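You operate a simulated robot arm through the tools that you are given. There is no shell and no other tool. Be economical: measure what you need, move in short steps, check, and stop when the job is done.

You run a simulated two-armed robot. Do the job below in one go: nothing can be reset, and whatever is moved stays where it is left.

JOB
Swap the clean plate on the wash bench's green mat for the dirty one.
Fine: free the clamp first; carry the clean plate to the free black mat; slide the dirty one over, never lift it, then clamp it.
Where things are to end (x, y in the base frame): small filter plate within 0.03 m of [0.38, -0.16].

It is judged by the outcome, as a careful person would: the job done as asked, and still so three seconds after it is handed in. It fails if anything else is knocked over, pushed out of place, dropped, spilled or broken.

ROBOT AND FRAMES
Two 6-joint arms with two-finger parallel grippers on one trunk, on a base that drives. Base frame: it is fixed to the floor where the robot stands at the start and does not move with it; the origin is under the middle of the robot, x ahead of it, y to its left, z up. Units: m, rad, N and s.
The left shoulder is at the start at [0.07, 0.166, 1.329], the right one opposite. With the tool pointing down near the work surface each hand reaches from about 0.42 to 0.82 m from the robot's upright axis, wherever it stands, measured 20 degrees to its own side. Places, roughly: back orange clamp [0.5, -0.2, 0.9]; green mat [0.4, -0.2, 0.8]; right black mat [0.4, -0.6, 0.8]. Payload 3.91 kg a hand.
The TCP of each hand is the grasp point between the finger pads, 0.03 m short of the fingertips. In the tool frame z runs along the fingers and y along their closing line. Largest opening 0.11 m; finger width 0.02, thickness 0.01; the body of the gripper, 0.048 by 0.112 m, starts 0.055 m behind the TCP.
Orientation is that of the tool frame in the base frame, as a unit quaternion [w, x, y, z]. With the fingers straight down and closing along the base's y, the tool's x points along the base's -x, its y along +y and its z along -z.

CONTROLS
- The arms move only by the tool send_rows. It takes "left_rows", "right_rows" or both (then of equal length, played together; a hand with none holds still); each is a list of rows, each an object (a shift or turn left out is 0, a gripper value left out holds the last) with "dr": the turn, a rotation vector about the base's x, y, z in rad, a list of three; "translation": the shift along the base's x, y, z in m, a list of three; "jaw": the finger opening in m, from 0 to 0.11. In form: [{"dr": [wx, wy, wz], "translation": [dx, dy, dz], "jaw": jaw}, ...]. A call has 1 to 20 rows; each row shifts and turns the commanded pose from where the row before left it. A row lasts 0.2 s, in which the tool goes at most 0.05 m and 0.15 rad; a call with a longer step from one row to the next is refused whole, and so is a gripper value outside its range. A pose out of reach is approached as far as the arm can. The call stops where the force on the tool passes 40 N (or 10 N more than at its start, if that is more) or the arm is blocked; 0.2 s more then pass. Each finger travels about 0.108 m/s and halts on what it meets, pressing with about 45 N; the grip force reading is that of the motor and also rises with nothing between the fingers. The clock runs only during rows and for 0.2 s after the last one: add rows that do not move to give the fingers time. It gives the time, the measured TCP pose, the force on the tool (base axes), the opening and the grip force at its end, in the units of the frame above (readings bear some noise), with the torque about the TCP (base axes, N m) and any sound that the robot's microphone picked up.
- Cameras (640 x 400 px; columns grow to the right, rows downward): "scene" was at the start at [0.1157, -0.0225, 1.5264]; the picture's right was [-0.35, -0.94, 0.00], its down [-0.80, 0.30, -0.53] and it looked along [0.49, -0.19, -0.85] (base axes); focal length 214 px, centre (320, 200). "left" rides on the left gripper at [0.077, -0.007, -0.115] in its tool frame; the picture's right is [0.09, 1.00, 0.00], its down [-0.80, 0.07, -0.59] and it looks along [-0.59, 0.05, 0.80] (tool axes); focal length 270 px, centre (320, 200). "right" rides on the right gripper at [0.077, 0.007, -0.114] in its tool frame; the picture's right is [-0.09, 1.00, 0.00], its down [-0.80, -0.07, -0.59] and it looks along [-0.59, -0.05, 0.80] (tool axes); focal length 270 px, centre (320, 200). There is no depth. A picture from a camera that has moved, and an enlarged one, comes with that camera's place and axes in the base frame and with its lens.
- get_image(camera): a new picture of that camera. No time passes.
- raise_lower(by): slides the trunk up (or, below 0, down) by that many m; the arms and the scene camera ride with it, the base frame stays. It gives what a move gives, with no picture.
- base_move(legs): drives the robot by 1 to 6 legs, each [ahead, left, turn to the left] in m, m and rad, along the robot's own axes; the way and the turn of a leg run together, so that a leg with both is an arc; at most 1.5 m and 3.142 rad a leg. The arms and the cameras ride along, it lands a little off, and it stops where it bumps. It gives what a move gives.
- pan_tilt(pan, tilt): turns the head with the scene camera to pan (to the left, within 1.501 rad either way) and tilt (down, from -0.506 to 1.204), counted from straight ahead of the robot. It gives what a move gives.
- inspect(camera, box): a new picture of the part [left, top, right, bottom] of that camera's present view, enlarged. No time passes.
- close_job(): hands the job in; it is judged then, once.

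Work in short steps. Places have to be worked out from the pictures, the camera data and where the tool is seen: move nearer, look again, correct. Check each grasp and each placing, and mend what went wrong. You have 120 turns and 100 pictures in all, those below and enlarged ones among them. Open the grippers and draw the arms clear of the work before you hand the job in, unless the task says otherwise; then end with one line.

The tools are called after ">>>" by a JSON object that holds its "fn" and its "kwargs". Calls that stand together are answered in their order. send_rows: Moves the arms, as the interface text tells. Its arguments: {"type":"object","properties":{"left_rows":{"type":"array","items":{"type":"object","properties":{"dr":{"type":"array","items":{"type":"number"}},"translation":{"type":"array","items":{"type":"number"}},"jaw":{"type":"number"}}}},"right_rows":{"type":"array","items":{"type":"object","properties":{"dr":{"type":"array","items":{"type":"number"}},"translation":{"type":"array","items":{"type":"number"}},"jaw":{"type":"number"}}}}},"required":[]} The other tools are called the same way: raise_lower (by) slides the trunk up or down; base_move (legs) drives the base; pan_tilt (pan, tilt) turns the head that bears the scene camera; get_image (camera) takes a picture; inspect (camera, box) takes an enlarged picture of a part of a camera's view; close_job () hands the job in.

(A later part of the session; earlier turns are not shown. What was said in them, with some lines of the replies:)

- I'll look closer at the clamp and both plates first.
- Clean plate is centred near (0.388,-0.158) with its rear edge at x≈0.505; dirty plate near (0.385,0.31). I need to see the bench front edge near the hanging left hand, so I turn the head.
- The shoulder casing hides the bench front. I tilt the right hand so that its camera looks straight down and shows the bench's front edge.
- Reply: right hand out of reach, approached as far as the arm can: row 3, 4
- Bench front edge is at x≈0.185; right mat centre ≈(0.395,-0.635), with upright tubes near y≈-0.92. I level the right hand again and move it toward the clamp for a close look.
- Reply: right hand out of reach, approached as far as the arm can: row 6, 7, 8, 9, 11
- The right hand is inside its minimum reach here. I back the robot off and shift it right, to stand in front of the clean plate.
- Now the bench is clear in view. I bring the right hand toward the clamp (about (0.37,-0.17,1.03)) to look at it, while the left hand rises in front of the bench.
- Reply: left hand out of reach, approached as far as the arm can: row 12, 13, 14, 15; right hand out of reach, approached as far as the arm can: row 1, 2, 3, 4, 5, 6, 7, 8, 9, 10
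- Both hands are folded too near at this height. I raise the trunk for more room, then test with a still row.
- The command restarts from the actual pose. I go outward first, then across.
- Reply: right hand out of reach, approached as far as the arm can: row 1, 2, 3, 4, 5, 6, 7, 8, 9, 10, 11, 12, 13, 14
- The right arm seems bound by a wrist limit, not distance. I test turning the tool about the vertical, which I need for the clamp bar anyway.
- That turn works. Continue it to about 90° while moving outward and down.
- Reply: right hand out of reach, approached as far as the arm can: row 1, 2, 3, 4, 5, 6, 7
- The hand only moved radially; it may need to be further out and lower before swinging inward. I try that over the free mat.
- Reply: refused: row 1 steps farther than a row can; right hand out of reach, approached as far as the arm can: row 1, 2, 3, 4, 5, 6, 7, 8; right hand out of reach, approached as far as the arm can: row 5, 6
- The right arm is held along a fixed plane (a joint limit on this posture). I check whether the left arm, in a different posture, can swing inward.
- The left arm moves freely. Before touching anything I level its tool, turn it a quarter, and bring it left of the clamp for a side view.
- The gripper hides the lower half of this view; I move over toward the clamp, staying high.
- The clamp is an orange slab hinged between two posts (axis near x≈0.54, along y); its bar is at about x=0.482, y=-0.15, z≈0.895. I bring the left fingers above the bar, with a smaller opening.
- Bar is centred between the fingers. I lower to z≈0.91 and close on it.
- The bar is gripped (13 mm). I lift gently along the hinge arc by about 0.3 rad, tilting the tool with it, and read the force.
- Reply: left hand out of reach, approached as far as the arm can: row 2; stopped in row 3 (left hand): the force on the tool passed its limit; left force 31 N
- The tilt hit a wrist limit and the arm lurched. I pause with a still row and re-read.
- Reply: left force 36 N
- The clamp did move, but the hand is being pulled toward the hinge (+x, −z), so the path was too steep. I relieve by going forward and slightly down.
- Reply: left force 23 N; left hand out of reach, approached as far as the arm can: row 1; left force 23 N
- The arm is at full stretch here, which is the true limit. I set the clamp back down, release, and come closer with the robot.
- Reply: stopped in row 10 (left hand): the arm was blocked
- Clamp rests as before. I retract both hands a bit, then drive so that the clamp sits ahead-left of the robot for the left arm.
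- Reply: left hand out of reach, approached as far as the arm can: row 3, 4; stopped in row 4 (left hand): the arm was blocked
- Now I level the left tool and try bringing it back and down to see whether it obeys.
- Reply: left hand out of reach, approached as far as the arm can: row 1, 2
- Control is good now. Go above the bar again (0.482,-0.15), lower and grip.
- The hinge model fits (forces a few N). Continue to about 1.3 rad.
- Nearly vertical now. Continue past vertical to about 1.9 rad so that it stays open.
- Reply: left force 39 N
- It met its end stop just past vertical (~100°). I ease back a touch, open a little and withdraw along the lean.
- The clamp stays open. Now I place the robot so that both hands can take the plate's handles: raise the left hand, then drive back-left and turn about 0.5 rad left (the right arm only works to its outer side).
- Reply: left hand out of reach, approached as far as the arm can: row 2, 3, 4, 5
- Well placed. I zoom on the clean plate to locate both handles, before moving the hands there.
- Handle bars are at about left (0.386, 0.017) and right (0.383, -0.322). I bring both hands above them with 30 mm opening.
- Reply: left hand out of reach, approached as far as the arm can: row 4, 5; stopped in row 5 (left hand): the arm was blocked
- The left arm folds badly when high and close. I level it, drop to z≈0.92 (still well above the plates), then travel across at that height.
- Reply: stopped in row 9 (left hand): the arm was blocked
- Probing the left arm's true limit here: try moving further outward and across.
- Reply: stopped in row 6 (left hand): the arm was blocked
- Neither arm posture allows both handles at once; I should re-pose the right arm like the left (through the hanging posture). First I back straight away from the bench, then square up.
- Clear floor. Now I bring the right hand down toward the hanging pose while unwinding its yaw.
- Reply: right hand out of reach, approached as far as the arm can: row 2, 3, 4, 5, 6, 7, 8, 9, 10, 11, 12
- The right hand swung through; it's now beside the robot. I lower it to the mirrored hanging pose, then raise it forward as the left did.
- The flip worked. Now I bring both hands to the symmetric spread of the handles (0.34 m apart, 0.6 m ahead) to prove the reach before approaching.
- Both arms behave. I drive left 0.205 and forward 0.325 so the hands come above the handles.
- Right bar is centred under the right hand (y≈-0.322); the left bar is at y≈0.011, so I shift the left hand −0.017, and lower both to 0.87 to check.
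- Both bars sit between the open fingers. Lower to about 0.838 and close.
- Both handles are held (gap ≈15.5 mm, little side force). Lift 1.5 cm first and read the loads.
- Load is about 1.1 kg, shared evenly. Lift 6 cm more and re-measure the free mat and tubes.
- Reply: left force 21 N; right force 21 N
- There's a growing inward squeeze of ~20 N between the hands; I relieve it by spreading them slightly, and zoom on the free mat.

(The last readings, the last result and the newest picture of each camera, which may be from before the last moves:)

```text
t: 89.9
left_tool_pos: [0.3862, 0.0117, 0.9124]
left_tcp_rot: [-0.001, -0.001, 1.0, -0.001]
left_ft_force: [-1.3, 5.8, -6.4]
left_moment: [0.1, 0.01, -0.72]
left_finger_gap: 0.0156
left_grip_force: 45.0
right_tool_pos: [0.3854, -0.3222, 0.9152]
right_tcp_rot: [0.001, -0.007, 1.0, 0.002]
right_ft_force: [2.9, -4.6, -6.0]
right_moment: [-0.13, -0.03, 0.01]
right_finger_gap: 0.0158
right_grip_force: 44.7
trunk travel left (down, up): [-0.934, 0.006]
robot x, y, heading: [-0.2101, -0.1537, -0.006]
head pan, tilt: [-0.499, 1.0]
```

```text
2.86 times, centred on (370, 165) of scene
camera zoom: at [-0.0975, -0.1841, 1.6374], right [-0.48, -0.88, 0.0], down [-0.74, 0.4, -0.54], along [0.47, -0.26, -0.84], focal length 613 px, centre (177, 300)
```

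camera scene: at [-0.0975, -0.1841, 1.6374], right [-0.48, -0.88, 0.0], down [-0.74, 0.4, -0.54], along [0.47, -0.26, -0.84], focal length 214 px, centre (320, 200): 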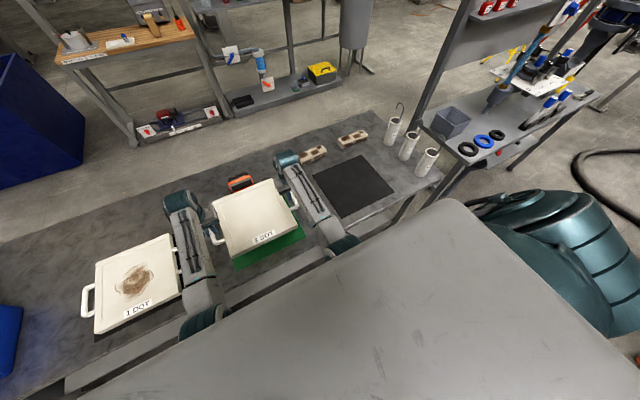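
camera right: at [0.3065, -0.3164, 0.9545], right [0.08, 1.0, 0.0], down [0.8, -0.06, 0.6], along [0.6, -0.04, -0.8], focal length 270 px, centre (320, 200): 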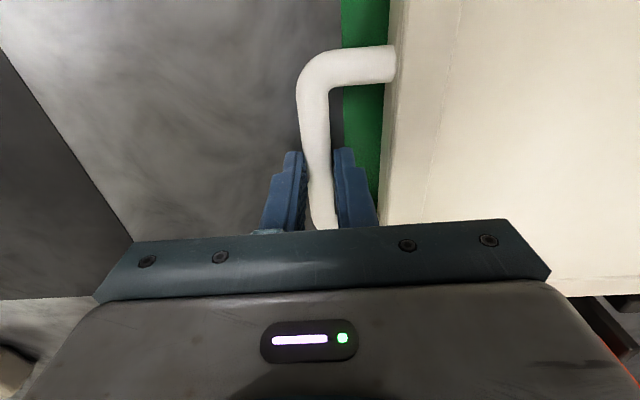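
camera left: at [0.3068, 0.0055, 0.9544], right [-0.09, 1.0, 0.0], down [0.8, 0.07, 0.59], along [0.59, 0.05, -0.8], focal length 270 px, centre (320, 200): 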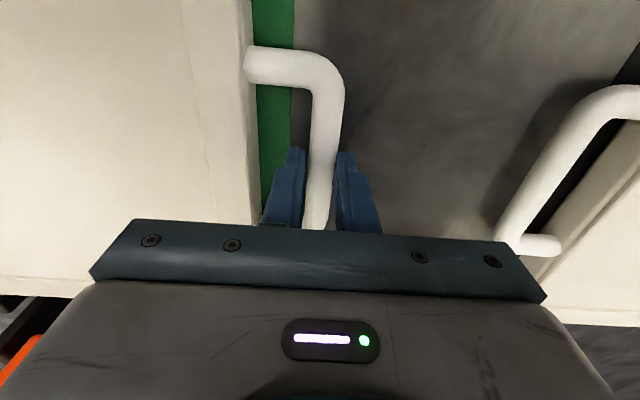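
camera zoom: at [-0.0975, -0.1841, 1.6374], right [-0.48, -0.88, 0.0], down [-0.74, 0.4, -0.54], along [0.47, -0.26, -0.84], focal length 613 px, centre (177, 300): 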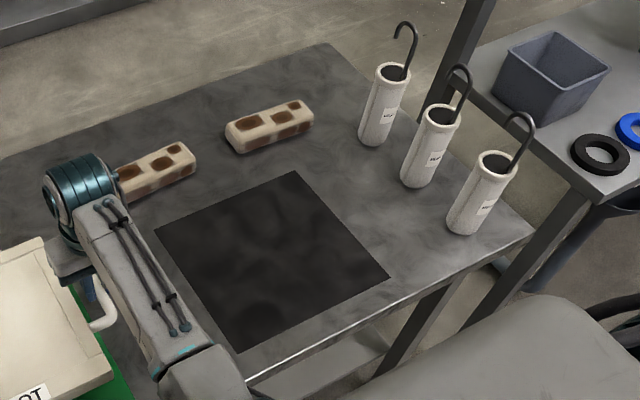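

Free mat centre is (0.380,-0.626); tubes' near edge is y≈-0.925, leaving about 7 cm past the right hand. I drive 0.47 m to the right with the plate held.

>>> {"fn": "base_move", "kwargs": {"legs": [[0, -0.235, 0.002], [0, -0.235, 0.002]]}}

>>> {"fn": "get_image", "kwargs": {"camera": "scene"}}

```text
t: 93.0
left_tool_pos: [0.3837, -0.4529, 0.9124]
left_tcp_rot: [0.0, -0.003, 1.0, -0.003]
left_ft_force: [-1.8, -28.0, -5.1]
left_moment: [-0.59, 0.02, -0.75]
left_finger_gap: 0.0156
left_grip_force: 45.2
right_tool_pos: [0.3848, -0.788, 0.9162]
right_tcp_rot: [0.0, -0.008, 1.0, 0.002]
right_ft_force: [2.4, 28.0, -6.5]
right_moment: [0.63, -0.08, 0.02]
right_finger_gap: 0.0155
right_grip_force: 45.0
trunk travel left (down, up): [-0.934, 0.006]
robot x, y, heading: [-0.2126, -0.6227, 0.002]
head pan, tilt: [-0.499, 1.0]
```

```text
46 pictures are left
camera scene: at [-0.098, -0.6502, 1.6375], right [-0.48, -0.88, 0.0], down [-0.74, 0.4, -0.54], along [0.47, -0.26, -0.84], focal length 214 px, centre (320, 200)
```

scene: 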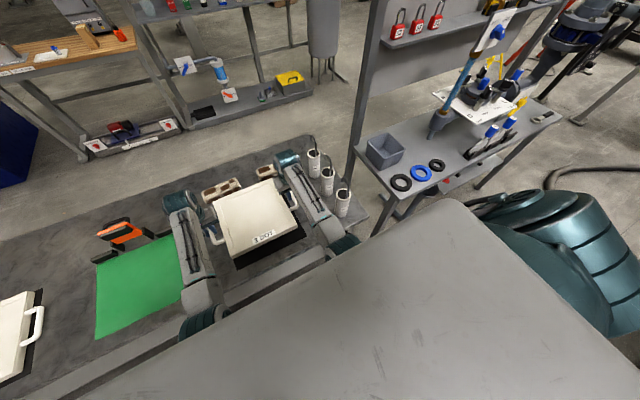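

Landed at plate centre y≈-0.620; the hands now pull outward 28 N. I relieve that, nudge 5 mm right and lower in steps.

>>> {"fn": "send_rows", "kwargs": {"left_rows": [{"translation": [-0.002, -0.0085, 0]}, {"translation": [0, 0, -0.015]}, {"translation": [0, 0, -0.015]}, {}], "right_rows": [{"translation": [-0.002, -0.0025, 0]}, {"translation": [0, 0, -0.015]}, {"translation": [0, 0, -0.015]}, {}]}}

>>> {"fn": "pan_tilt", "kwargs": {"pan": -0.1, "tilt": 1.0}}

>>> {"fn": "get_image", "kwargs": {"camera": "scene"}}

```text
t: 94.0
left_tool_pos: [0.3827, -0.4615, 0.8831]
left_tcp_rot: [-0.001, -0.003, 1.0, 0.0]
left_ft_force: [-1.4, 32.7, -5.3]
left_moment: [0.75, 0.12, -0.72]
left_finger_gap: 0.0158
left_grip_force: 45.1
right_tool_pos: [0.3837, -0.795, 0.8847]
right_tcp_rot: [0.001, -0.008, 1.0, 0.0]
right_ft_force: [1.8, -32.0, -5.6]
right_moment: [-0.79, -0.17, 0.16]
right_finger_gap: 0.0155
right_grip_force: 45.0
trunk travel left (down, up): [-0.934, 0.006]
robot x, y, heading: [-0.2146, -0.6263, 0.003]
head pan, tilt: [-0.499, 1.0]
```

```text
t: 94.8
left_tool_pos: [0.3829, -0.4604, 0.8832]
left_tcp_rot: [-0.001, -0.004, 1.0, 0.001]
left_ft_force: [-2.2, 33.7, -4.8]
left_moment: [0.74, 0.33, -0.77]
left_finger_gap: 0.0157
left_grip_force: 44.9
right_tool_pos: [0.3827, -0.7956, 0.8851]
right_tcp_rot: [0.001, -0.007, 1.0, -0.001]
right_ft_force: [2.6, -32.7, -5.8]
right_moment: [-0.76, -0.35, 0.1]
right_finger_gap: 0.0156
right_grip_force: 45.2
trunk travel left (down, up): [-0.934, 0.006]
robot x, y, heading: [-0.2149, -0.628, 0.003]
head pan, tilt: [-0.099, 1.0]
```

```text
45 pictures are left
camera scene: at [-0.0898, -0.6269, 1.6374], right [-0.1, -1.0, 0.0], down [-0.84, 0.08, -0.54], along [0.54, -0.05, -0.84], focal length 214 px, centre (320, 200)
```

scene: 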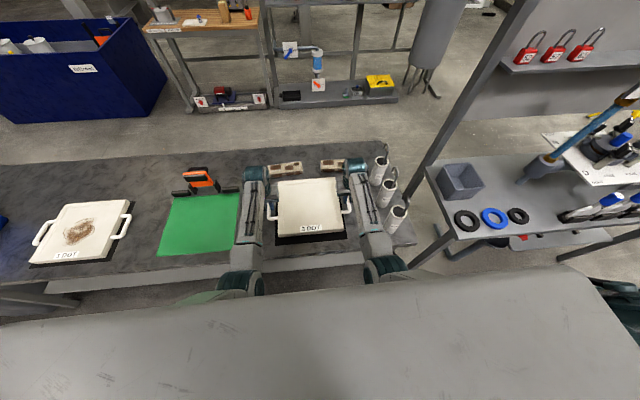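

Overcorrected; spread by 1.6 mm each, then lower toward 0.845.

>>> {"fn": "send_rows", "kwargs": {"left_rows": [{"translation": [-0.001, 0.0016, 0]}, {"translation": [0, 0, -0.015]}, {"translation": [0, 0, -0.015]}, {}], "right_rows": [{"translation": [-0.001, -0.0016, 0]}, {"translation": [0, 0, -0.015]}, {"translation": [0, 0, -0.015]}, {}]}}

>>> {"fn": "inspect", "kwargs": {"camera": "scene", "box": [240, 150, 380, 270]}}

```text
t: 95.8
left_tool_pos: [0.3805, -0.4605, 0.8542]
left_tcp_rot: [0.0, -0.003, 1.0, -0.001]
left_ft_force: [-1.7, 26.8, -5.9]
left_moment: [0.6, 0.24, -0.67]
left_finger_gap: 0.0152
left_grip_force: 45.4
right_tool_pos: [0.3825, -0.7947, 0.8563]
right_tcp_rot: [0.001, -0.007, 1.0, 0.002]
right_ft_force: [1.0, -26.0, -5.6]
right_moment: [-0.65, -0.23, 0.19]
right_finger_gap: 0.0154
right_grip_force: 44.6
trunk travel left (down, up): [-0.934, 0.006]
robot x, y, heading: [-0.215, -0.6139, 0.006]
head pan, tilt: [-0.099, 1.0]
```

```text
3.33 times, centred on (310, 210) of scene
camera zoom: at [-0.0904, -0.6269, 1.6375], right [-0.1, -1.0, 0.0], down [-0.84, 0.08, -0.54], along [0.54, -0.05, -0.84], focal length 715 px, centre (353, 167)
```

zoom: 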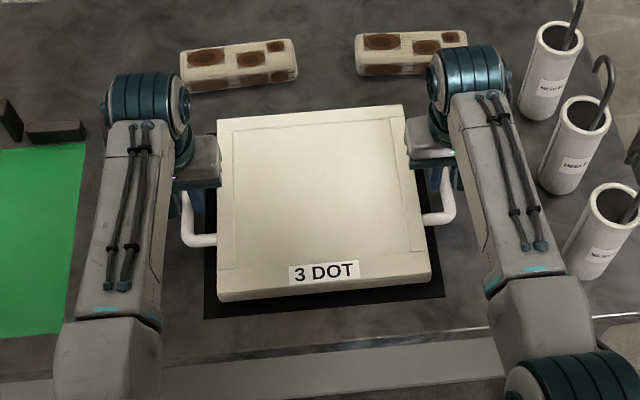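

Well centred over the mat. Lower the last 15 mm.

>>> {"fn": "send_rows", "kwargs": {"left_rows": [{"translation": [0, 0.0012, -0.008]}, {"translation": [0, 0, -0.007]}, {}, {}], "right_rows": [{"translation": [0, -0.0012, -0.008]}, {"translation": [0, 0, -0.008]}, {}, {}]}}

```text
t: 96.8
left_tool_pos: [0.381, -0.4618, 0.8381]
left_tcp_rot: [0.0, -0.002, 1.0, -0.002]
left_ft_force: [1.3, 16.8, 7.3]
left_moment: [0.44, 1.32, -0.75]
left_finger_gap: 0.0153
left_grip_force: 44.7
right_tool_pos: [0.3826, -0.7955, 0.8402]
right_tcp_rot: [0.003, -0.008, 1.0, 0.002]
right_ft_force: [2.8, -16.9, -4.1]
right_moment: [-0.37, 0.2, 0.06]
right_finger_gap: 0.0154
right_grip_force: 44.6
trunk travel left (down, up): [-0.934, 0.006]
robot x, y, heading: [-0.2123, -0.6211, -0.0]
head pan, tilt: [-0.099, 1.0]
```

Left side is down, right nearly; lower the right 1.5 mm, then open both to 30 mm and rise.

>>> {"fn": "send_rows", "kwargs": {"left_rows": [{"translation": [0, 0.001, 0.0005]}, {}, {"jaw": 0.03}, {}, {}, {"translation": [0, 0, 0.02]}, {"translation": [0, 0, 0.03]}, {"translation": [0, 0, 0.04]}, {}], "right_rows": [{"translation": [0, -0.001, -0.0015]}, {}, {"jaw": 0.03}, {}, {}, {"translation": [0, 0, 0.02]}, {"translation": [0, 0, 0.03]}, {"translation": [0, 0, 0.04]}, {}]}}

>>> {"fn": "inspect", "kwargs": {"camera": "scene", "box": [240, 150, 380, 270]}}

```text
t: 98.8
left_tool_pos: [0.3819, -0.4607, 0.9286]
left_tcp_rot: [0.0, -0.004, 1.0, -0.002]
left_ft_force: [-0.1, -0.6, 0.0]
left_moment: [0.03, -0.01, 0.01]
left_finger_gap: 0.03
left_grip_force: 0.1
right_tool_pos: [0.3802, -0.7963, 0.9287]
right_tcp_rot: [0.001, -0.008, 1.0, 0.002]
right_ft_force: [-0.2, -0.4, -0.1]
right_moment: [-0.03, 0.02, -0.01]
right_finger_gap: 0.03
right_grip_force: 0.1
trunk travel left (down, up): [-0.934, 0.006]
robot x, y, heading: [-0.2134, -0.6202, -0.0]
head pan, tilt: [-0.099, 1.0]
```

```text
3.33 times, centred on (310, 210) of scene
camera zoom: at [-0.0915, -0.6269, 1.6375], right [-0.1, -1.0, 0.0], down [-0.84, 0.08, -0.54], along [0.54, -0.05, -0.84], focal length 715 px, centre (353, 167)
```

zoom: 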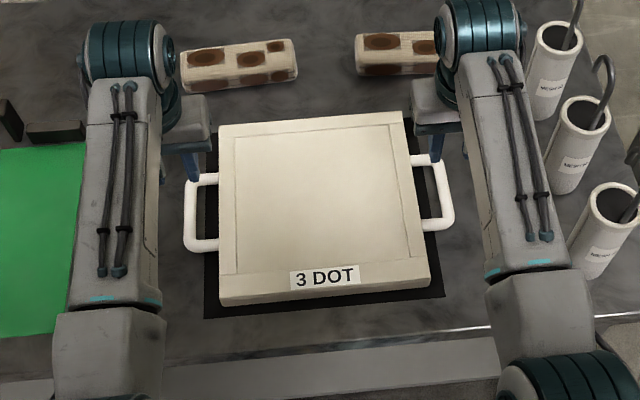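

The clean plate sits squarely on the free mat. Now I drive left to bring both hands above the dirty plate's handles.

>>> {"fn": "base_move", "kwargs": {"legs": [[0, 0.47, 0], [0, 0.465, 0]]}}

>>> {"fn": "get_image", "kwargs": {"camera": "left"}}

>>> {"fn": "get_image", "kwargs": {"camera": "right"}}

>>> {"fn": "get_image", "kwargs": {"camera": "scene"}}

```text
t: 104.1
left_tool_pos: [0.3802, 0.4779, 0.9279]
left_tcp_rot: [0.0, 0.0, 1.0, -0.001]
left_ft_force: [-0.5, 0.3, 0.4]
left_moment: [0.0, 0.0, 0.0]
left_finger_gap: 0.0298
left_grip_force: 0.0
right_tool_pos: [0.3781, 0.1427, 0.9293]
right_tcp_rot: [0.002, -0.006, 1.0, 0.003]
right_ft_force: [-0.5, 0.3, -0.2]
right_moment: [-0.03, -0.03, -0.01]
right_finger_gap: 0.03
right_grip_force: 0.1
trunk travel left (down, up): [-0.934, 0.006]
robot x, y, heading: [-0.2138, 0.3214, -0.007]
head pan, tilt: [-0.099, 1.0]
```

```text
42 pictures are left
camera left: at [0.3052, 0.4713, 1.0436], right [-0.09, 1.0, 0.0], down [0.8, 0.07, 0.59], along [0.59, 0.05, -0.8], focal length 270 px, centre (320, 200)
```

left: 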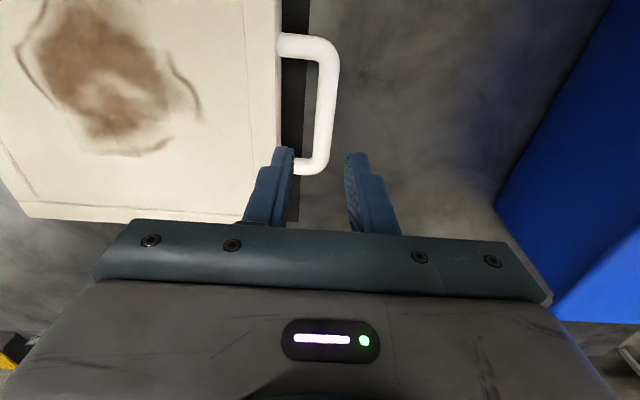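

```text
41 pictures are left
camera right: at [0.3013, 0.1485, 1.0432], right [0.08, 1.0, 0.01], down [0.8, -0.07, 0.6], along [0.6, -0.04, -0.8], focal length 270 px, centre (320, 200)
```

right: 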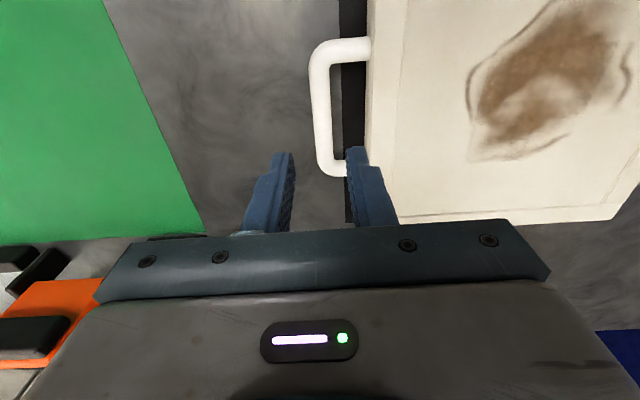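

```text
40 pictures are left
camera scene: at [-0.0928, 0.3139, 1.6376], right [-0.1, -0.99, 0.0], down [-0.84, 0.09, -0.54], along [0.54, -0.05, -0.84], focal length 214 px, centre (320, 200)
```

scene: 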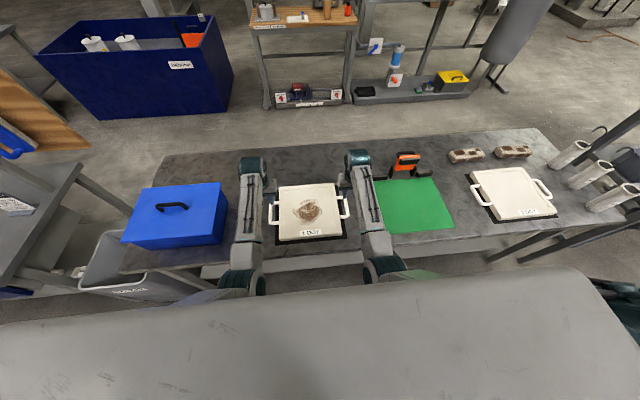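

Handle bars: left y≈0.481, right y≈0.145, centre x≈0.378. Lower both to z≈0.843 with 30 mm opening, then narrow to 20 mm, so the bars are only caged and the plate cannot be lifted.

>>> {"fn": "send_rows", "kwargs": {"left_rows": [{"translation": [0, 0.0035, -0.025]}, {"translation": [0, 0, -0.025]}, {"translation": [0, 0, -0.02]}, {"translation": [0, 0, -0.015]}, {}, {"jaw": 0.02}, {}, {}], "right_rows": [{"translation": [0, 0.002, -0.025]}, {"translation": [0, 0, -0.025]}, {"translation": [0, 0, -0.02]}, {"translation": [0, 0, -0.016]}, {}, {"jaw": 0.02}, {}, {}]}}

>>> {"fn": "get_image", "kwargs": {"camera": "left"}}

>>> {"fn": "get_image", "kwargs": {"camera": "right"}}

```text
t: 105.9
left_tool_pos: [0.3802, 0.4822, 0.8432]
left_tcp_rot: [0.0, 0.0, 1.0, -0.002]
left_ft_force: [0.1, -0.3, 0.1]
left_moment: [-0.01, 0.0, 0.02]
left_finger_gap: 0.02
left_grip_force: 0.1
right_tool_pos: [0.3787, 0.1444, 0.844]
right_tcp_rot: [0.001, -0.007, 1.0, 0.003]
right_ft_force: [-0.7, -0.7, -0.6]
right_moment: [0.01, 0.0, 0.01]
right_finger_gap: 0.0199
right_grip_force: 0.0
trunk travel left (down, up): [-0.934, 0.006]
robot x, y, heading: [-0.2111, 0.3211, -0.006]
head pan, tilt: [-0.099, 1.0]
```

```text
39 pictures are left
camera left: at [0.3038, 0.476, 0.9588], right [-0.09, 1.0, 0.0], down [0.8, 0.07, 0.59], along [0.59, 0.05, -0.8], focal length 270 px, centre (320, 200)
```

left: 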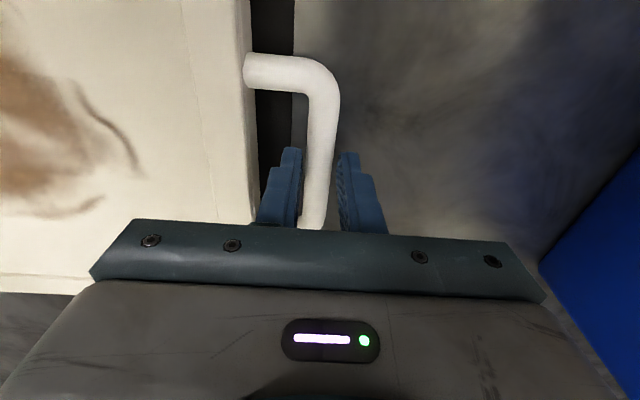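

```text
38 pictures are left
camera right: at [0.3008, 0.15, 0.9583], right [0.08, 1.0, 0.01], down [0.8, -0.07, 0.6], along [0.6, -0.04, -0.8], focal length 270 px, centre (320, 200)
```

right: 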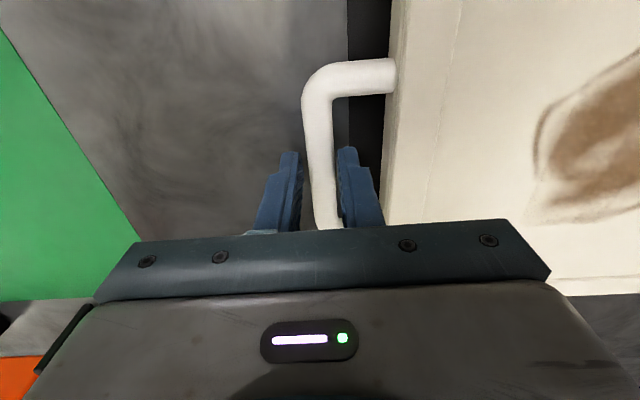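

Both bars are caged freely. I test the slide with a small arm move first.

>>> {"fn": "send_rows", "kwargs": {"left_rows": [{"translation": [0, -0.01, 0]}, {"translation": [0, -0.01, 0]}, {}], "right_rows": [{"translation": [0, -0.01, 0]}, {"translation": [0, -0.01, 0]}, {}]}}

```text
t: 106.7
left_tool_pos: [0.3802, 0.4618, 0.8421]
left_tcp_rot: [0.0, 0.0, 1.0, -0.003]
left_ft_force: [-0.3, -0.4, -0.4]
left_moment: [-0.04, 0.02, -0.04]
left_finger_gap: 0.02
left_grip_force: 0.2
right_tool_pos: [0.3778, 0.1256, 0.8433]
right_tcp_rot: [0.002, -0.006, 1.0, 0.002]
right_ft_force: [0.2, 2.4, 2.3]
right_moment: [0.08, 0.01, -0.01]
right_finger_gap: 0.0207
right_grip_force: 0.5
trunk travel left (down, up): [-0.934, 0.006]
robot x, y, heading: [-0.2111, 0.3202, -0.002]
head pan, tilt: [-0.099, 1.0]
```

It slides easily (2–3 N). Now drive 0.2 m to the right and check.

>>> {"fn": "base_move", "kwargs": {"legs": [[0, -0.2, 0]]}}

>>> {"fn": "get_image", "kwargs": {"camera": "scene"}}

```text
t: 108.3
left_tool_pos: [0.3806, 0.262, 0.8432]
left_tcp_rot: [0.0, 0.0, 1.0, -0.003]
left_ft_force: [0.0, -0.1, -0.6]
left_moment: [-0.03, -0.03, -0.01]
left_finger_gap: 0.0204
left_grip_force: 0.3
right_tool_pos: [0.3769, -0.0769, 0.8436]
right_tcp_rot: [0.001, -0.005, 1.0, 0.002]
right_ft_force: [0.5, -0.2, -0.2]
right_moment: [0.0, 0.0, -0.03]
right_finger_gap: 0.0199
right_grip_force: 0.0
trunk travel left (down, up): [-0.934, 0.006]
robot x, y, heading: [-0.2147, 0.1209, -0.006]
head pan, tilt: [-0.099, 1.0]
```

```text
37 pictures are left
camera scene: at [-0.0937, 0.116, 1.6376], right [-0.1, -0.99, 0.0], down [-0.84, 0.09, -0.54], along [0.54, -0.06, -0.84], focal length 214 px, centre (320, 200)
```

scene: 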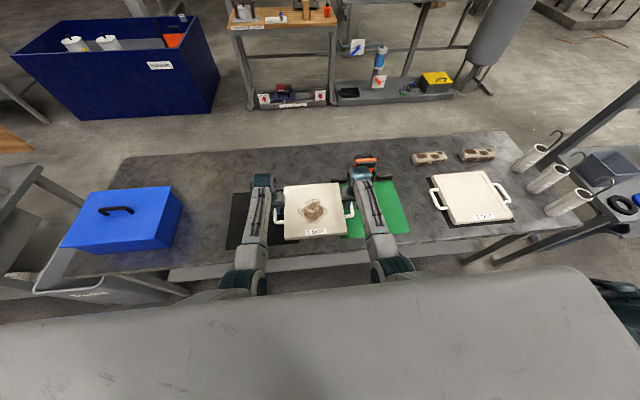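

The plate follows flat. Drive another 0.245 m.

>>> {"fn": "base_move", "kwargs": {"legs": [[0, -0.245, 0.002]]}}

>>> {"fn": "get_image", "kwargs": {"camera": "scene"}}

>>> {"fn": "get_image", "kwargs": {"camera": "right"}}

>>> {"fn": "get_image", "kwargs": {"camera": "left"}}

```text
t: 110.1
left_tool_pos: [0.3786, 0.0165, 0.8424]
left_tcp_rot: [0.0, -0.004, 1.0, -0.002]
left_ft_force: [-1.2, -0.5, -0.3]
left_moment: [-0.03, -0.01, 0.0]
left_finger_gap: 0.0205
left_grip_force: 0.0
right_tool_pos: [0.3777, -0.3211, 0.8426]
right_tcp_rot: [0.002, -0.009, 1.0, 0.002]
right_ft_force: [0.2, 0.4, -0.7]
right_moment: [0.0, 0.01, 0.01]
right_finger_gap: 0.02
right_grip_force: 0.0
trunk travel left (down, up): [-0.934, 0.006]
robot x, y, heading: [-0.2158, -0.1264, 0.004]
head pan, tilt: [-0.099, 1.0]
```

```text
36 pictures are left
camera scene: at [-0.0935, -0.1317, 1.6376], right [-0.1, -1.0, 0.0], down [-0.84, 0.08, -0.54], along [0.54, -0.05, -0.84], focal length 214 px, centre (320, 200)
```

scene: 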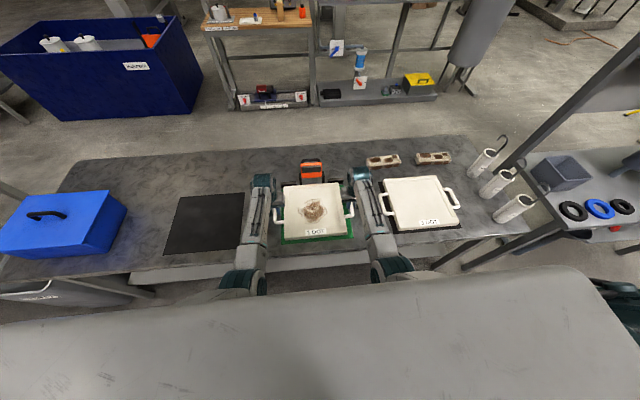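

```text
35 pictures are left
camera right: at [0.3009, -0.3148, 0.9578], right [0.07, 1.0, 0.0], down [0.8, -0.06, 0.6], along [0.6, -0.04, -0.8], focal length 270 px, centre (320, 200)
```

right: 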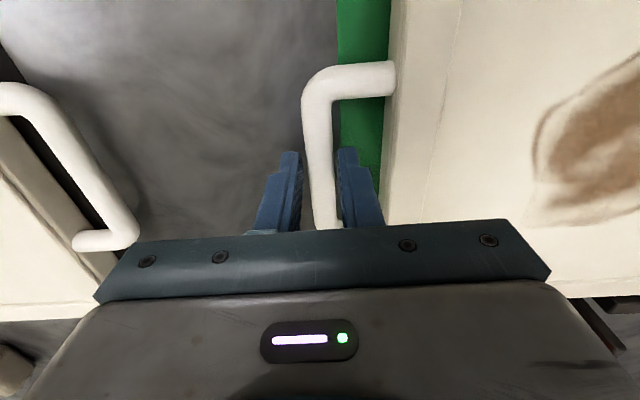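

```text
34 pictures are left
camera left: at [0.3029, 0.0112, 0.958], right [-0.09, 1.0, 0.0], down [0.8, 0.08, 0.59], along [0.59, 0.05, -0.8], focal length 270 px, centre (320, 200)
```

left: 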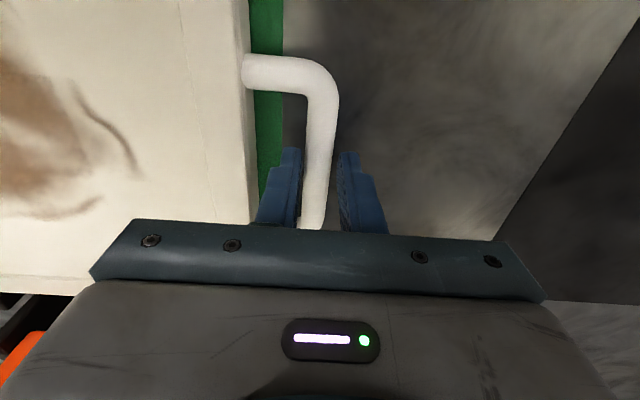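

The dirty plate is on the green mat at y≈-0.152. I slide the last 7 mm with the arms.

>>> {"fn": "send_rows", "kwargs": {"left_rows": [{"translation": [0, -0.0035, 0]}, {"translation": [0, -0.0035, 0]}, {}, {"jaw": 0.03}, {}, {"translation": [0, 0, 0.03]}, {"translation": [0, 0, 0.03]}, {"translation": [0, 0, 0.03]}, {}], "right_rows": [{"translation": [0, -0.0035, 0]}, {"translation": [0, -0.0035, 0]}, {}, {"jaw": 0.03}, {}, {"translation": [0, 0, 0.03]}, {"translation": [0, 0, 0.03]}, {"translation": [0, 0, 0.03]}, {}]}}

>>> {"fn": "inspect", "kwargs": {"camera": "scene", "box": [260, 150, 370, 250]}}

```text
t: 112.1
left_tool_pos: [0.378, 0.01, 0.9327]
left_tcp_rot: [0.0, -0.004, 1.0, -0.002]
left_ft_force: [-0.9, 0.4, 0.4]
left_moment: [0.02, 0.03, 0.01]
left_finger_gap: 0.0301
left_grip_force: 0.1
right_tool_pos: [0.3777, -0.3282, 0.9298]
right_tcp_rot: [0.0, -0.008, 1.0, 0.002]
right_ft_force: [0.4, -0.4, -0.2]
right_moment: [-0.03, 0.01, -0.04]
right_finger_gap: 0.03
right_grip_force: 0.0
trunk travel left (down, up): [-0.934, 0.006]
robot x, y, heading: [-0.2146, -0.127, 0.004]
head pan, tilt: [-0.099, 1.0]
```

```text
4.00 times, centred on (315, 200) of scene
camera zoom: at [-0.0934, -0.1327, 1.6376], right [-0.1, -1.0, 0.0], down [-0.84, 0.08, -0.54], along [0.54, -0.05, -0.84], focal length 858 px, centre (340, 200)
```

zoom: 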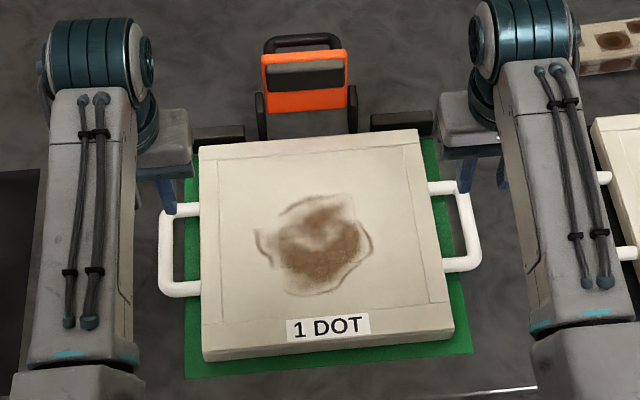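

Dirty plate is centred near (0.382,-0.157), flat on the green mat. Now for the clamp: drive right 0.185 (hands stay high over the plates), then turn and raise the left hand.

>>> {"fn": "base_move", "kwargs": {"legs": [[0, -0.185, -0.003]]}}

>>> {"fn": "send_rows", "kwargs": {"left_rows": [{"translation": [0, 0, 0.015]}, {"translation": [0, 0, 0.015], "dr": [0, 0, -0.15]}, {"translation": [0, 0, 0.015], "dr": [0, 0, -0.15]}, {"translation": [0, 0, 0.015], "dr": [0, 0, -0.15]}, {"translation": [0, 0, 0.015], "dr": [0, 0, -0.15]}, {"translation": [0, 0, 0.015], "dr": [0, 0, -0.15]}, {"dr": [0, 0, -0.15]}, {"dr": [0, 0, -0.15]}, {"dr": [0, 0, -0.15]}, {"dr": [0, 0, -0.15]}, {"dr": [0, 0, -0.15]}, {"dr": [0, 0, -0.07]}, {}]}}

```text
t: 113.6
left_tool_pos: [0.3789, -0.1714, 0.9333]
left_tcp_rot: [-0.001, -0.002, 1.0, -0.003]
left_ft_force: [0.5, 0.0, 1.0]
left_moment: [-0.01, 0.02, 0.0]
left_finger_gap: 0.03
left_grip_force: 0.0
right_tool_pos: [0.3778, -0.5096, 0.9318]
right_tcp_rot: [0.002, -0.008, 1.0, 0.001]
right_ft_force: [0.4, -0.1, -0.1]
right_moment: [-0.04, 0.01, 0.0]
right_finger_gap: 0.03
right_grip_force: 0.1
trunk travel left (down, up): [-0.934, 0.006]
robot x, y, heading: [-0.2166, -0.3122, 0.007]
head pan, tilt: [-0.099, 1.0]
```

```text
t: 116.4
left_tool_pos: [0.3786, -0.1733, 1.0241]
left_tcp_rot: [-0.001, 0.705, 0.709, -0.001]
left_ft_force: [0.8, 0.8, 0.7]
left_moment: [0.03, 0.0, -0.01]
left_finger_gap: 0.03
left_grip_force: 0.0
right_tool_pos: [0.3784, -0.5117, 0.9301]
right_tcp_rot: [0.001, -0.008, 1.0, 0.003]
right_ft_force: [0.2, -0.5, -0.2]
right_moment: [-0.02, 0.01, -0.01]
right_finger_gap: 0.03
right_grip_force: 0.1
trunk travel left (down, up): [-0.934, 0.006]
robot x, y, heading: [-0.2159, -0.31, 0.002]
head pan, tilt: [-0.099, 1.0]
```

Good. Drive forward 0.125 m and look at the clamp from the left hand.

>>> {"fn": "base_move", "kwargs": {"legs": [[0.125, 0, 0]]}}

>>> {"fn": "send_rows", "kwargs": {"left_rows": [{"translation": [0.03, 0.007, 0]}, {"translation": [0.03, 0.007, 0]}, {"translation": [0.02, 0.007, 0]}, {}]}}

>>> {"fn": "get_image", "kwargs": {"camera": "left"}}

```text
t: 117.7
left_tool_pos: [0.502, -0.1737, 1.0248]
left_tcp_rot: [-0.001, 0.705, 0.709, 0.0]
left_ft_force: [0.3, -0.5, 0.4]
left_moment: [0.01, -0.01, 0.03]
left_finger_gap: 0.03
left_grip_force: 0.1
right_tool_pos: [0.5027, -0.5121, 0.9311]
right_tcp_rot: [0.003, -0.008, 1.0, 0.003]
right_ft_force: [0.3, -0.6, 0.5]
right_moment: [0.0, -0.01, 0.01]
right_finger_gap: 0.0299
right_grip_force: 0.1
trunk travel left (down, up): [-0.934, 0.006]
robot x, y, heading: [-0.0897, -0.314, 0.001]
head pan, tilt: [-0.099, 1.0]
```

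```text
t: 118.7
left_tool_pos: [0.5835, -0.1522, 1.0214]
left_tcp_rot: [0.0, 0.704, 0.71, -0.001]
left_ft_force: [1.0, 0.1, 0.3]
left_moment: [-0.01, 0.01, 0.03]
left_finger_gap: 0.0297
left_grip_force: 0.0
right_tool_pos: [0.502, -0.5124, 0.9311]
right_tcp_rot: [0.002, -0.008, 1.0, 0.003]
right_ft_force: [-0.8, -0.7, 0.3]
right_moment: [0.02, 0.0, 0.01]
right_finger_gap: 0.0299
right_grip_force: 0.0
trunk travel left (down, up): [-0.934, 0.006]
robot x, y, heading: [-0.0908, -0.3112, 0.0]
head pan, tilt: [-0.099, 1.0]
```

```text
32 pictures are left
camera left: at [0.5775, -0.075, 1.1377], right [1.0, 0.1, 0.0], down [0.08, -0.8, 0.59], along [0.05, -0.59, -0.8], focal length 270 px, centre (320, 200)
```

left: 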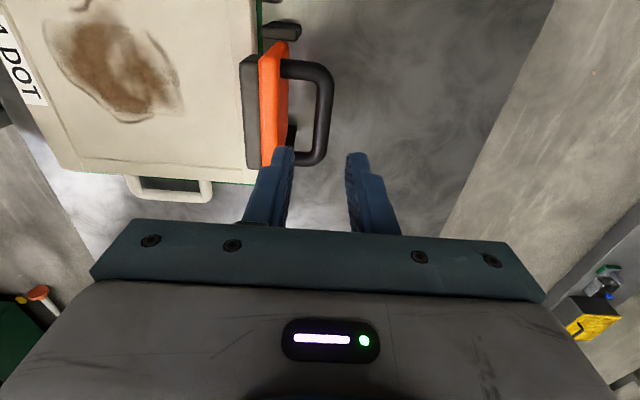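

The bar is at x≈0.587, y≈-0.149. Center on it, narrow to 26 mm, lower to z≈0.93.

>>> {"fn": "send_rows", "kwargs": {"left_rows": [{"translation": [0.0035, 0.002, -0.025], "jaw": 0.026}, {"translation": [0, 0, -0.025]}, {"translation": [0, 0, -0.015]}, {}]}}

>>> {"fn": "inspect", "kwargs": {"camera": "left", "box": [240, 60, 400, 240]}}

```text
t: 119.7
left_tool_pos: [0.5887, -0.1528, 0.9564]
left_tcp_rot: [-0.002, 0.705, 0.71, -0.001]
left_ft_force: [0.4, 0.1, 0.3]
left_moment: [-0.03, 0.01, 0.01]
left_finger_gap: 0.026
left_grip_force: 0.0
right_tool_pos: [0.5033, -0.5112, 0.9306]
right_tcp_rot: [0.002, -0.007, 1.0, 0.003]
right_ft_force: [-0.3, 0.3, 1.3]
right_moment: [0.01, 0.02, -0.02]
right_finger_gap: 0.0301
right_grip_force: 0.1
trunk travel left (down, up): [-0.934, 0.006]
robot x, y, heading: [-0.0884, -0.3087, 0.0]
head pan, tilt: [-0.099, 1.0]
```

```text
2.22 times, centred on (320, 150) of left
camera zoom: at [0.5824, -0.0746, 1.0713], right [1.0, 0.1, 0.0], down [0.08, -0.8, 0.59], along [0.05, -0.59, -0.8], focal length 601 px, centre (320, 311)
```

zoom: 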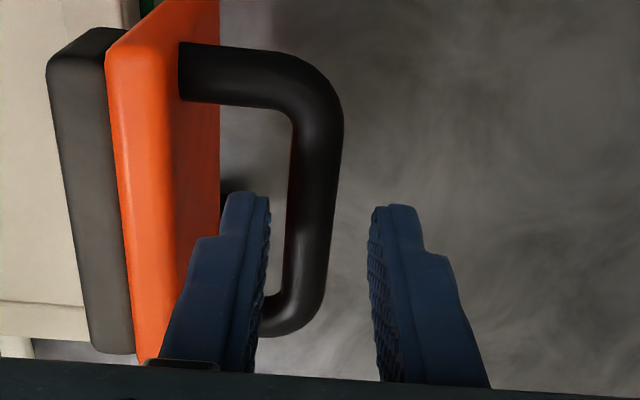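

The rear finger is in the gap, clear of both. Lower the last 27 mm and close.

>>> {"fn": "send_rows", "kwargs": {"left_rows": [{"translation": [-0.001, 0, -0.014]}, {"translation": [0, 0, -0.013]}, {}, {"jaw": 0.0}, {}, {}]}}

>>> {"fn": "get_image", "kwargs": {"camera": "left"}}

```text
t: 121.1
left_tool_pos: [0.5841, -0.1518, 0.9307]
left_tcp_rot: [-0.002, 0.704, 0.71, -0.002]
left_ft_force: [-11.2, 0.9, -7.6]
left_moment: [0.14, 0.17, -0.93]
left_finger_gap: 0.0138
left_grip_force: 45.1
right_tool_pos: [0.5031, -0.5124, 0.9302]
right_tcp_rot: [0.002, -0.008, 1.0, 0.002]
right_ft_force: [0.5, -0.3, 0.4]
right_moment: [0.02, 0.01, -0.02]
right_finger_gap: 0.0298
right_grip_force: 0.1
trunk travel left (down, up): [-0.934, 0.006]
robot x, y, heading: [-0.0879, -0.3111, -0.001]
head pan, tilt: [-0.099, 1.0]
```

```text
30 pictures are left
camera left: at [0.5795, -0.0738, 1.0458], right [1.0, 0.09, -0.01], down [0.08, -0.8, 0.59], along [0.05, -0.59, -0.8], focal length 270 px, centre (320, 200)
```

left: 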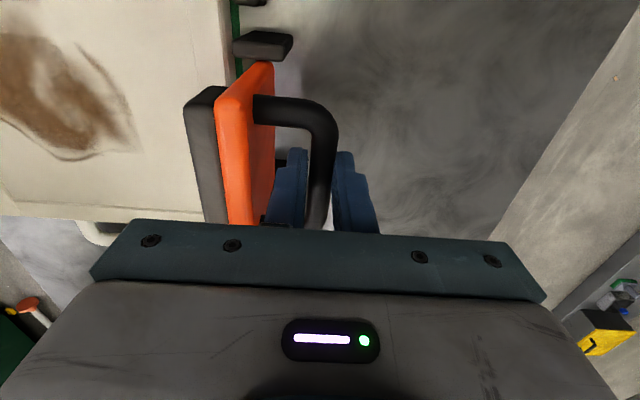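

Gripped. Reverse the arc, first down to about 0.8 rad.

>>> {"fn": "send_rows", "kwargs": {"left_rows": [{"translation": [-0.0068, 0, 0.0033]}, {"translation": [-0.006, 0, 0.0034]}, {"translation": [-0.0064, 0, 0.0027]}, {"translation": [-0.0066, 0, 0.0021]}, {"translation": [-0.0068, 0, 0.0014]}, {"translation": [-0.0069, 0, 0.0007]}, {"translation": [-0.007, 0, 0.0001]}, {"translation": [-0.0069, 0, -0.0006]}, {"translation": [-0.0068, 0, -0.0014]}, {}]}}

```text
t: 123.3
left_tool_pos: [0.5254, -0.1509, 0.9429]
left_tcp_rot: [-0.001, 0.704, 0.71, -0.002]
left_ft_force: [-0.3, -3.1, 2.3]
left_moment: [0.28, -0.03, -0.85]
left_finger_gap: 0.0132
left_grip_force: 45.4
right_tool_pos: [0.5039, -0.5125, 0.9306]
right_tcp_rot: [0.002, -0.008, 1.0, 0.002]
right_ft_force: [0.1, 0.4, 1.1]
right_moment: [0.02, 0.0, 0.02]
right_finger_gap: 0.0297
right_grip_force: 0.0
trunk travel left (down, up): [-0.934, 0.006]
robot x, y, heading: [-0.0905, -0.3141, -0.001]
head pan, tilt: [-0.099, 1.0]
```

Tracking well. Continue down to about 0.1 rad.

>>> {"fn": "send_rows", "kwargs": {"left_rows": [{"translation": [-0.0066, 0, -0.002]}, {"translation": [-0.0065, 0, -0.0026]}, {"translation": [-0.0061, 0, -0.0033]}, {"translation": [-0.0057, 0, -0.0039]}, {"translation": [-0.0054, 0, -0.0044]}, {"translation": [-0.0049, 0, -0.005]}, {"translation": [-0.0043, 0, -0.0054]}, {}]}}

>>> {"fn": "get_image", "kwargs": {"camera": "left"}}

```text
t: 125.1
left_tool_pos: [0.4864, -0.1515, 0.9156]
left_tcp_rot: [0.001, 0.705, 0.71, -0.001]
left_ft_force: [-3.2, 1.5, 2.9]
left_moment: [0.45, -0.06, -0.37]
left_finger_gap: 0.0134
left_grip_force: 44.7
right_tool_pos: [0.5024, -0.5104, 0.9304]
right_tcp_rot: [0.002, -0.008, 1.0, 0.002]
right_ft_force: [0.2, 0.4, 0.8]
right_moment: [0.0, -0.02, -0.01]
right_finger_gap: 0.03
right_grip_force: 0.0
trunk travel left (down, up): [-0.934, 0.006]
robot x, y, heading: [-0.09, -0.3104, 0.003]
head pan, tilt: [-0.099, 1.0]
```

```text
29 pictures are left
camera left: at [0.4805, -0.0736, 1.0322], right [1.0, 0.1, 0.0], down [0.08, -0.8, 0.59], along [0.05, -0.59, -0.8], focal length 270 px, centre (320, 200)
```

left: 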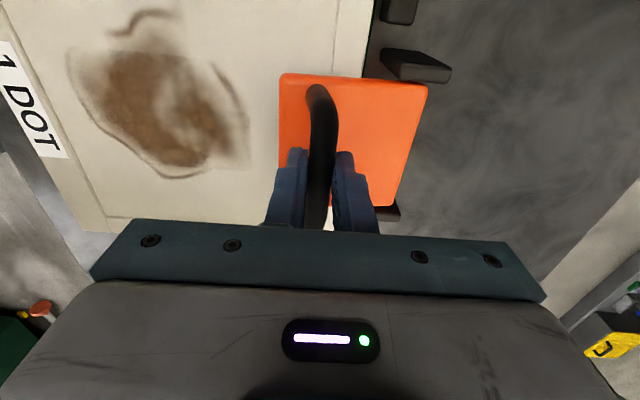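

Almost home; finish the last bit until it presses down on the plate.

>>> {"fn": "send_rows", "kwargs": {"left_rows": [{"translation": [-0.0035, 0, -0.005]}, {"translation": [-0.0015, 0, -0.003]}, {}]}}

```text
t: 125.9
left_tool_pos: [0.481, -0.1503, 0.9102]
left_tcp_rot: [-0.002, 0.705, 0.71, -0.001]
left_ft_force: [-3.7, 5.0, 1.4]
left_moment: [0.29, -0.08, -0.31]
left_finger_gap: 0.0131
left_grip_force: 45.2
right_tool_pos: [0.5027, -0.5119, 0.931]
right_tcp_rot: [0.002, -0.007, 1.0, 0.002]
right_ft_force: [-0.5, -0.1, 0.3]
right_moment: [0.01, 0.0, 0.05]
right_finger_gap: 0.0299
right_grip_force: 0.0
trunk travel left (down, up): [-0.934, 0.006]
robot x, y, heading: [-0.0885, -0.3146, 0.003]
head pan, tilt: [-0.099, 1.0]
```

It's back at the original closed pose. I press slightly to confirm it bottoms out, then open and withdraw upward.

>>> {"fn": "send_rows", "kwargs": {"left_rows": [{"translation": [0, 0, -0.003]}, {}, {"translation": [0, 0, 0.002]}, {"jaw": 0.04}, {}, {}, {"translation": [0, 0, 0.03]}, {"translation": [0, 0, 0.03]}, {"translation": [0, 0, 0.03]}, {}]}}

>>> {"fn": "get_image", "kwargs": {"camera": "left"}}

```text
t: 128.1
left_tool_pos: [0.4832, -0.149, 0.996]
left_tcp_rot: [-0.001, 0.704, 0.71, -0.001]
left_ft_force: [0.8, 0.3, 0.6]
left_moment: [0.02, 0.01, -0.03]
left_finger_gap: 0.0402
left_grip_force: 0.1
right_tool_pos: [0.5047, -0.5117, 0.9301]
right_tcp_rot: [0.002, -0.007, 1.0, 0.002]
right_ft_force: [-0.6, 0.4, -0.4]
right_moment: [-0.02, -0.01, 0.02]
right_finger_gap: 0.0297
right_grip_force: 0.0
trunk travel left (down, up): [-0.934, 0.006]
robot x, y, heading: [-0.0882, -0.3094, 0.002]
head pan, tilt: [-0.099, 1.0]
```

```text
28 pictures are left
camera left: at [0.4767, -0.0713, 1.1124], right [1.0, 0.09, 0.0], down [0.08, -0.8, 0.59], along [0.05, -0.59, -0.8], focal length 270 px, centre (320, 200)
```

left: 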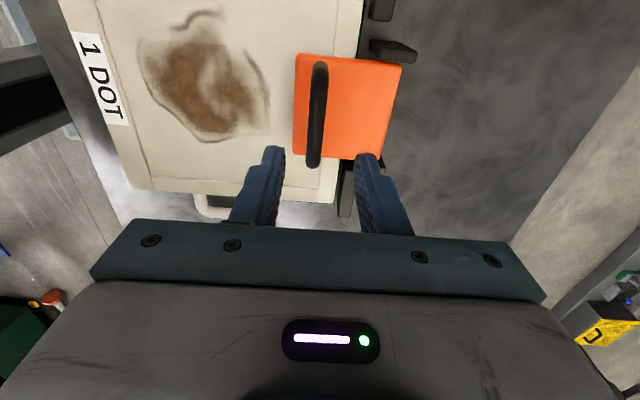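

The clamp is closed on the dirty plate. I back the robot off the bench, open both grippers and take a last overview.

>>> {"fn": "base_move", "kwargs": {"legs": [[-0.45, 0, 0]]}}

>>> {"fn": "send_rows", "kwargs": {"left_rows": [{"jaw": 0.1}, {}, {}, {}], "right_rows": [{"jaw": 0.1}, {}, {}, {}]}}

>>> {"fn": "get_image", "kwargs": {"camera": "scene"}}

>>> {"fn": "inspect", "kwargs": {"camera": "scene", "box": [220, 80, 420, 200]}}

```text
t: 130.8
left_tool_pos: [0.0359, -0.1471, 0.9969]
left_tcp_rot: [-0.002, 0.702, 0.712, 0.0]
left_ft_force: [-0.4, 0.1, -0.1]
left_moment: [0.02, 0.04, 0.01]
left_finger_gap: 0.0399
left_grip_force: 0.1
right_tool_pos: [0.0592, -0.5098, 0.9298]
right_tcp_rot: [0.001, -0.012, 1.0, 0.004]
right_ft_force: [0.1, 0.3, 0.4]
right_moment: [0.02, 0.02, -0.03]
right_finger_gap: 0.0299
right_grip_force: 0.0
trunk travel left (down, up): [-0.934, 0.006]
robot x, y, heading: [-0.5354, -0.3101, 0.007]
head pan, tilt: [-0.099, 1.0]
```

```text
t: 131.8
left_tool_pos: [0.0345, -0.147, 0.9968]
left_tcp_rot: [-0.001, 0.702, 0.712, -0.002]
left_ft_force: [0.3, 0.1, -0.7]
left_moment: [0.01, -0.04, 0.02]
left_finger_gap: 0.0999
left_grip_force: 0.2
right_tool_pos: [0.0582, -0.5104, 0.9305]
right_tcp_rot: [0.003, -0.012, 1.0, 0.002]
right_ft_force: [-0.7, 0.6, -0.7]
right_moment: [0.01, -0.02, -0.01]
right_finger_gap: 0.1003
right_grip_force: 0.0
trunk travel left (down, up): [-0.934, 0.006]
robot x, y, heading: [-0.5341, -0.3135, 0.003]
head pan, tilt: [-0.099, 1.0]
```

```text
27 pictures are left
camera scene: at [-0.4145, -0.3176, 1.6376], right [-0.09, -1.0, 0.0], down [-0.84, 0.08, -0.54], along [0.54, -0.05, -0.84], focal length 214 px, centre (320, 200)
```

scene: 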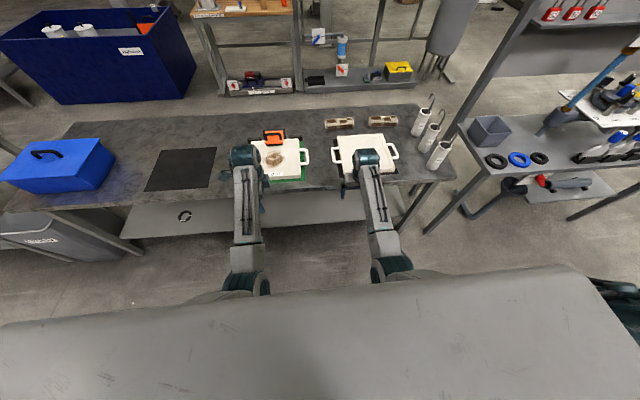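

```text
3.20 times, centred on (320, 140) of scene
camera zoom: at [-0.4145, -0.3176, 1.6376], right [-0.09, -1.0, 0.0], down [-0.84, 0.08, -0.54], along [0.54, -0.05, -0.84], focal length 686 px, centre (320, 392)
```

zoom: 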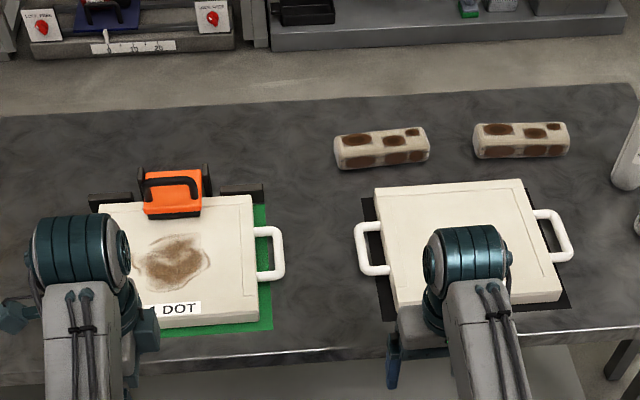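

Dirty plate is clamped on the green mat, clean plate is on the black mat, bricks and tubes are undisturbed, and the arms are clear. Handing in.

>>> {"fn": "close_job", "kwargs": {}}

```text
The job is handed in.
```

The swap is done and handed in. The dirty plate was slid, never lifted, onto the green mat near (0.38, -0.16) and clamped there. The clean plate is on the right black mat, nothing else was disturbed, and both grippers are open and clear of the bench.
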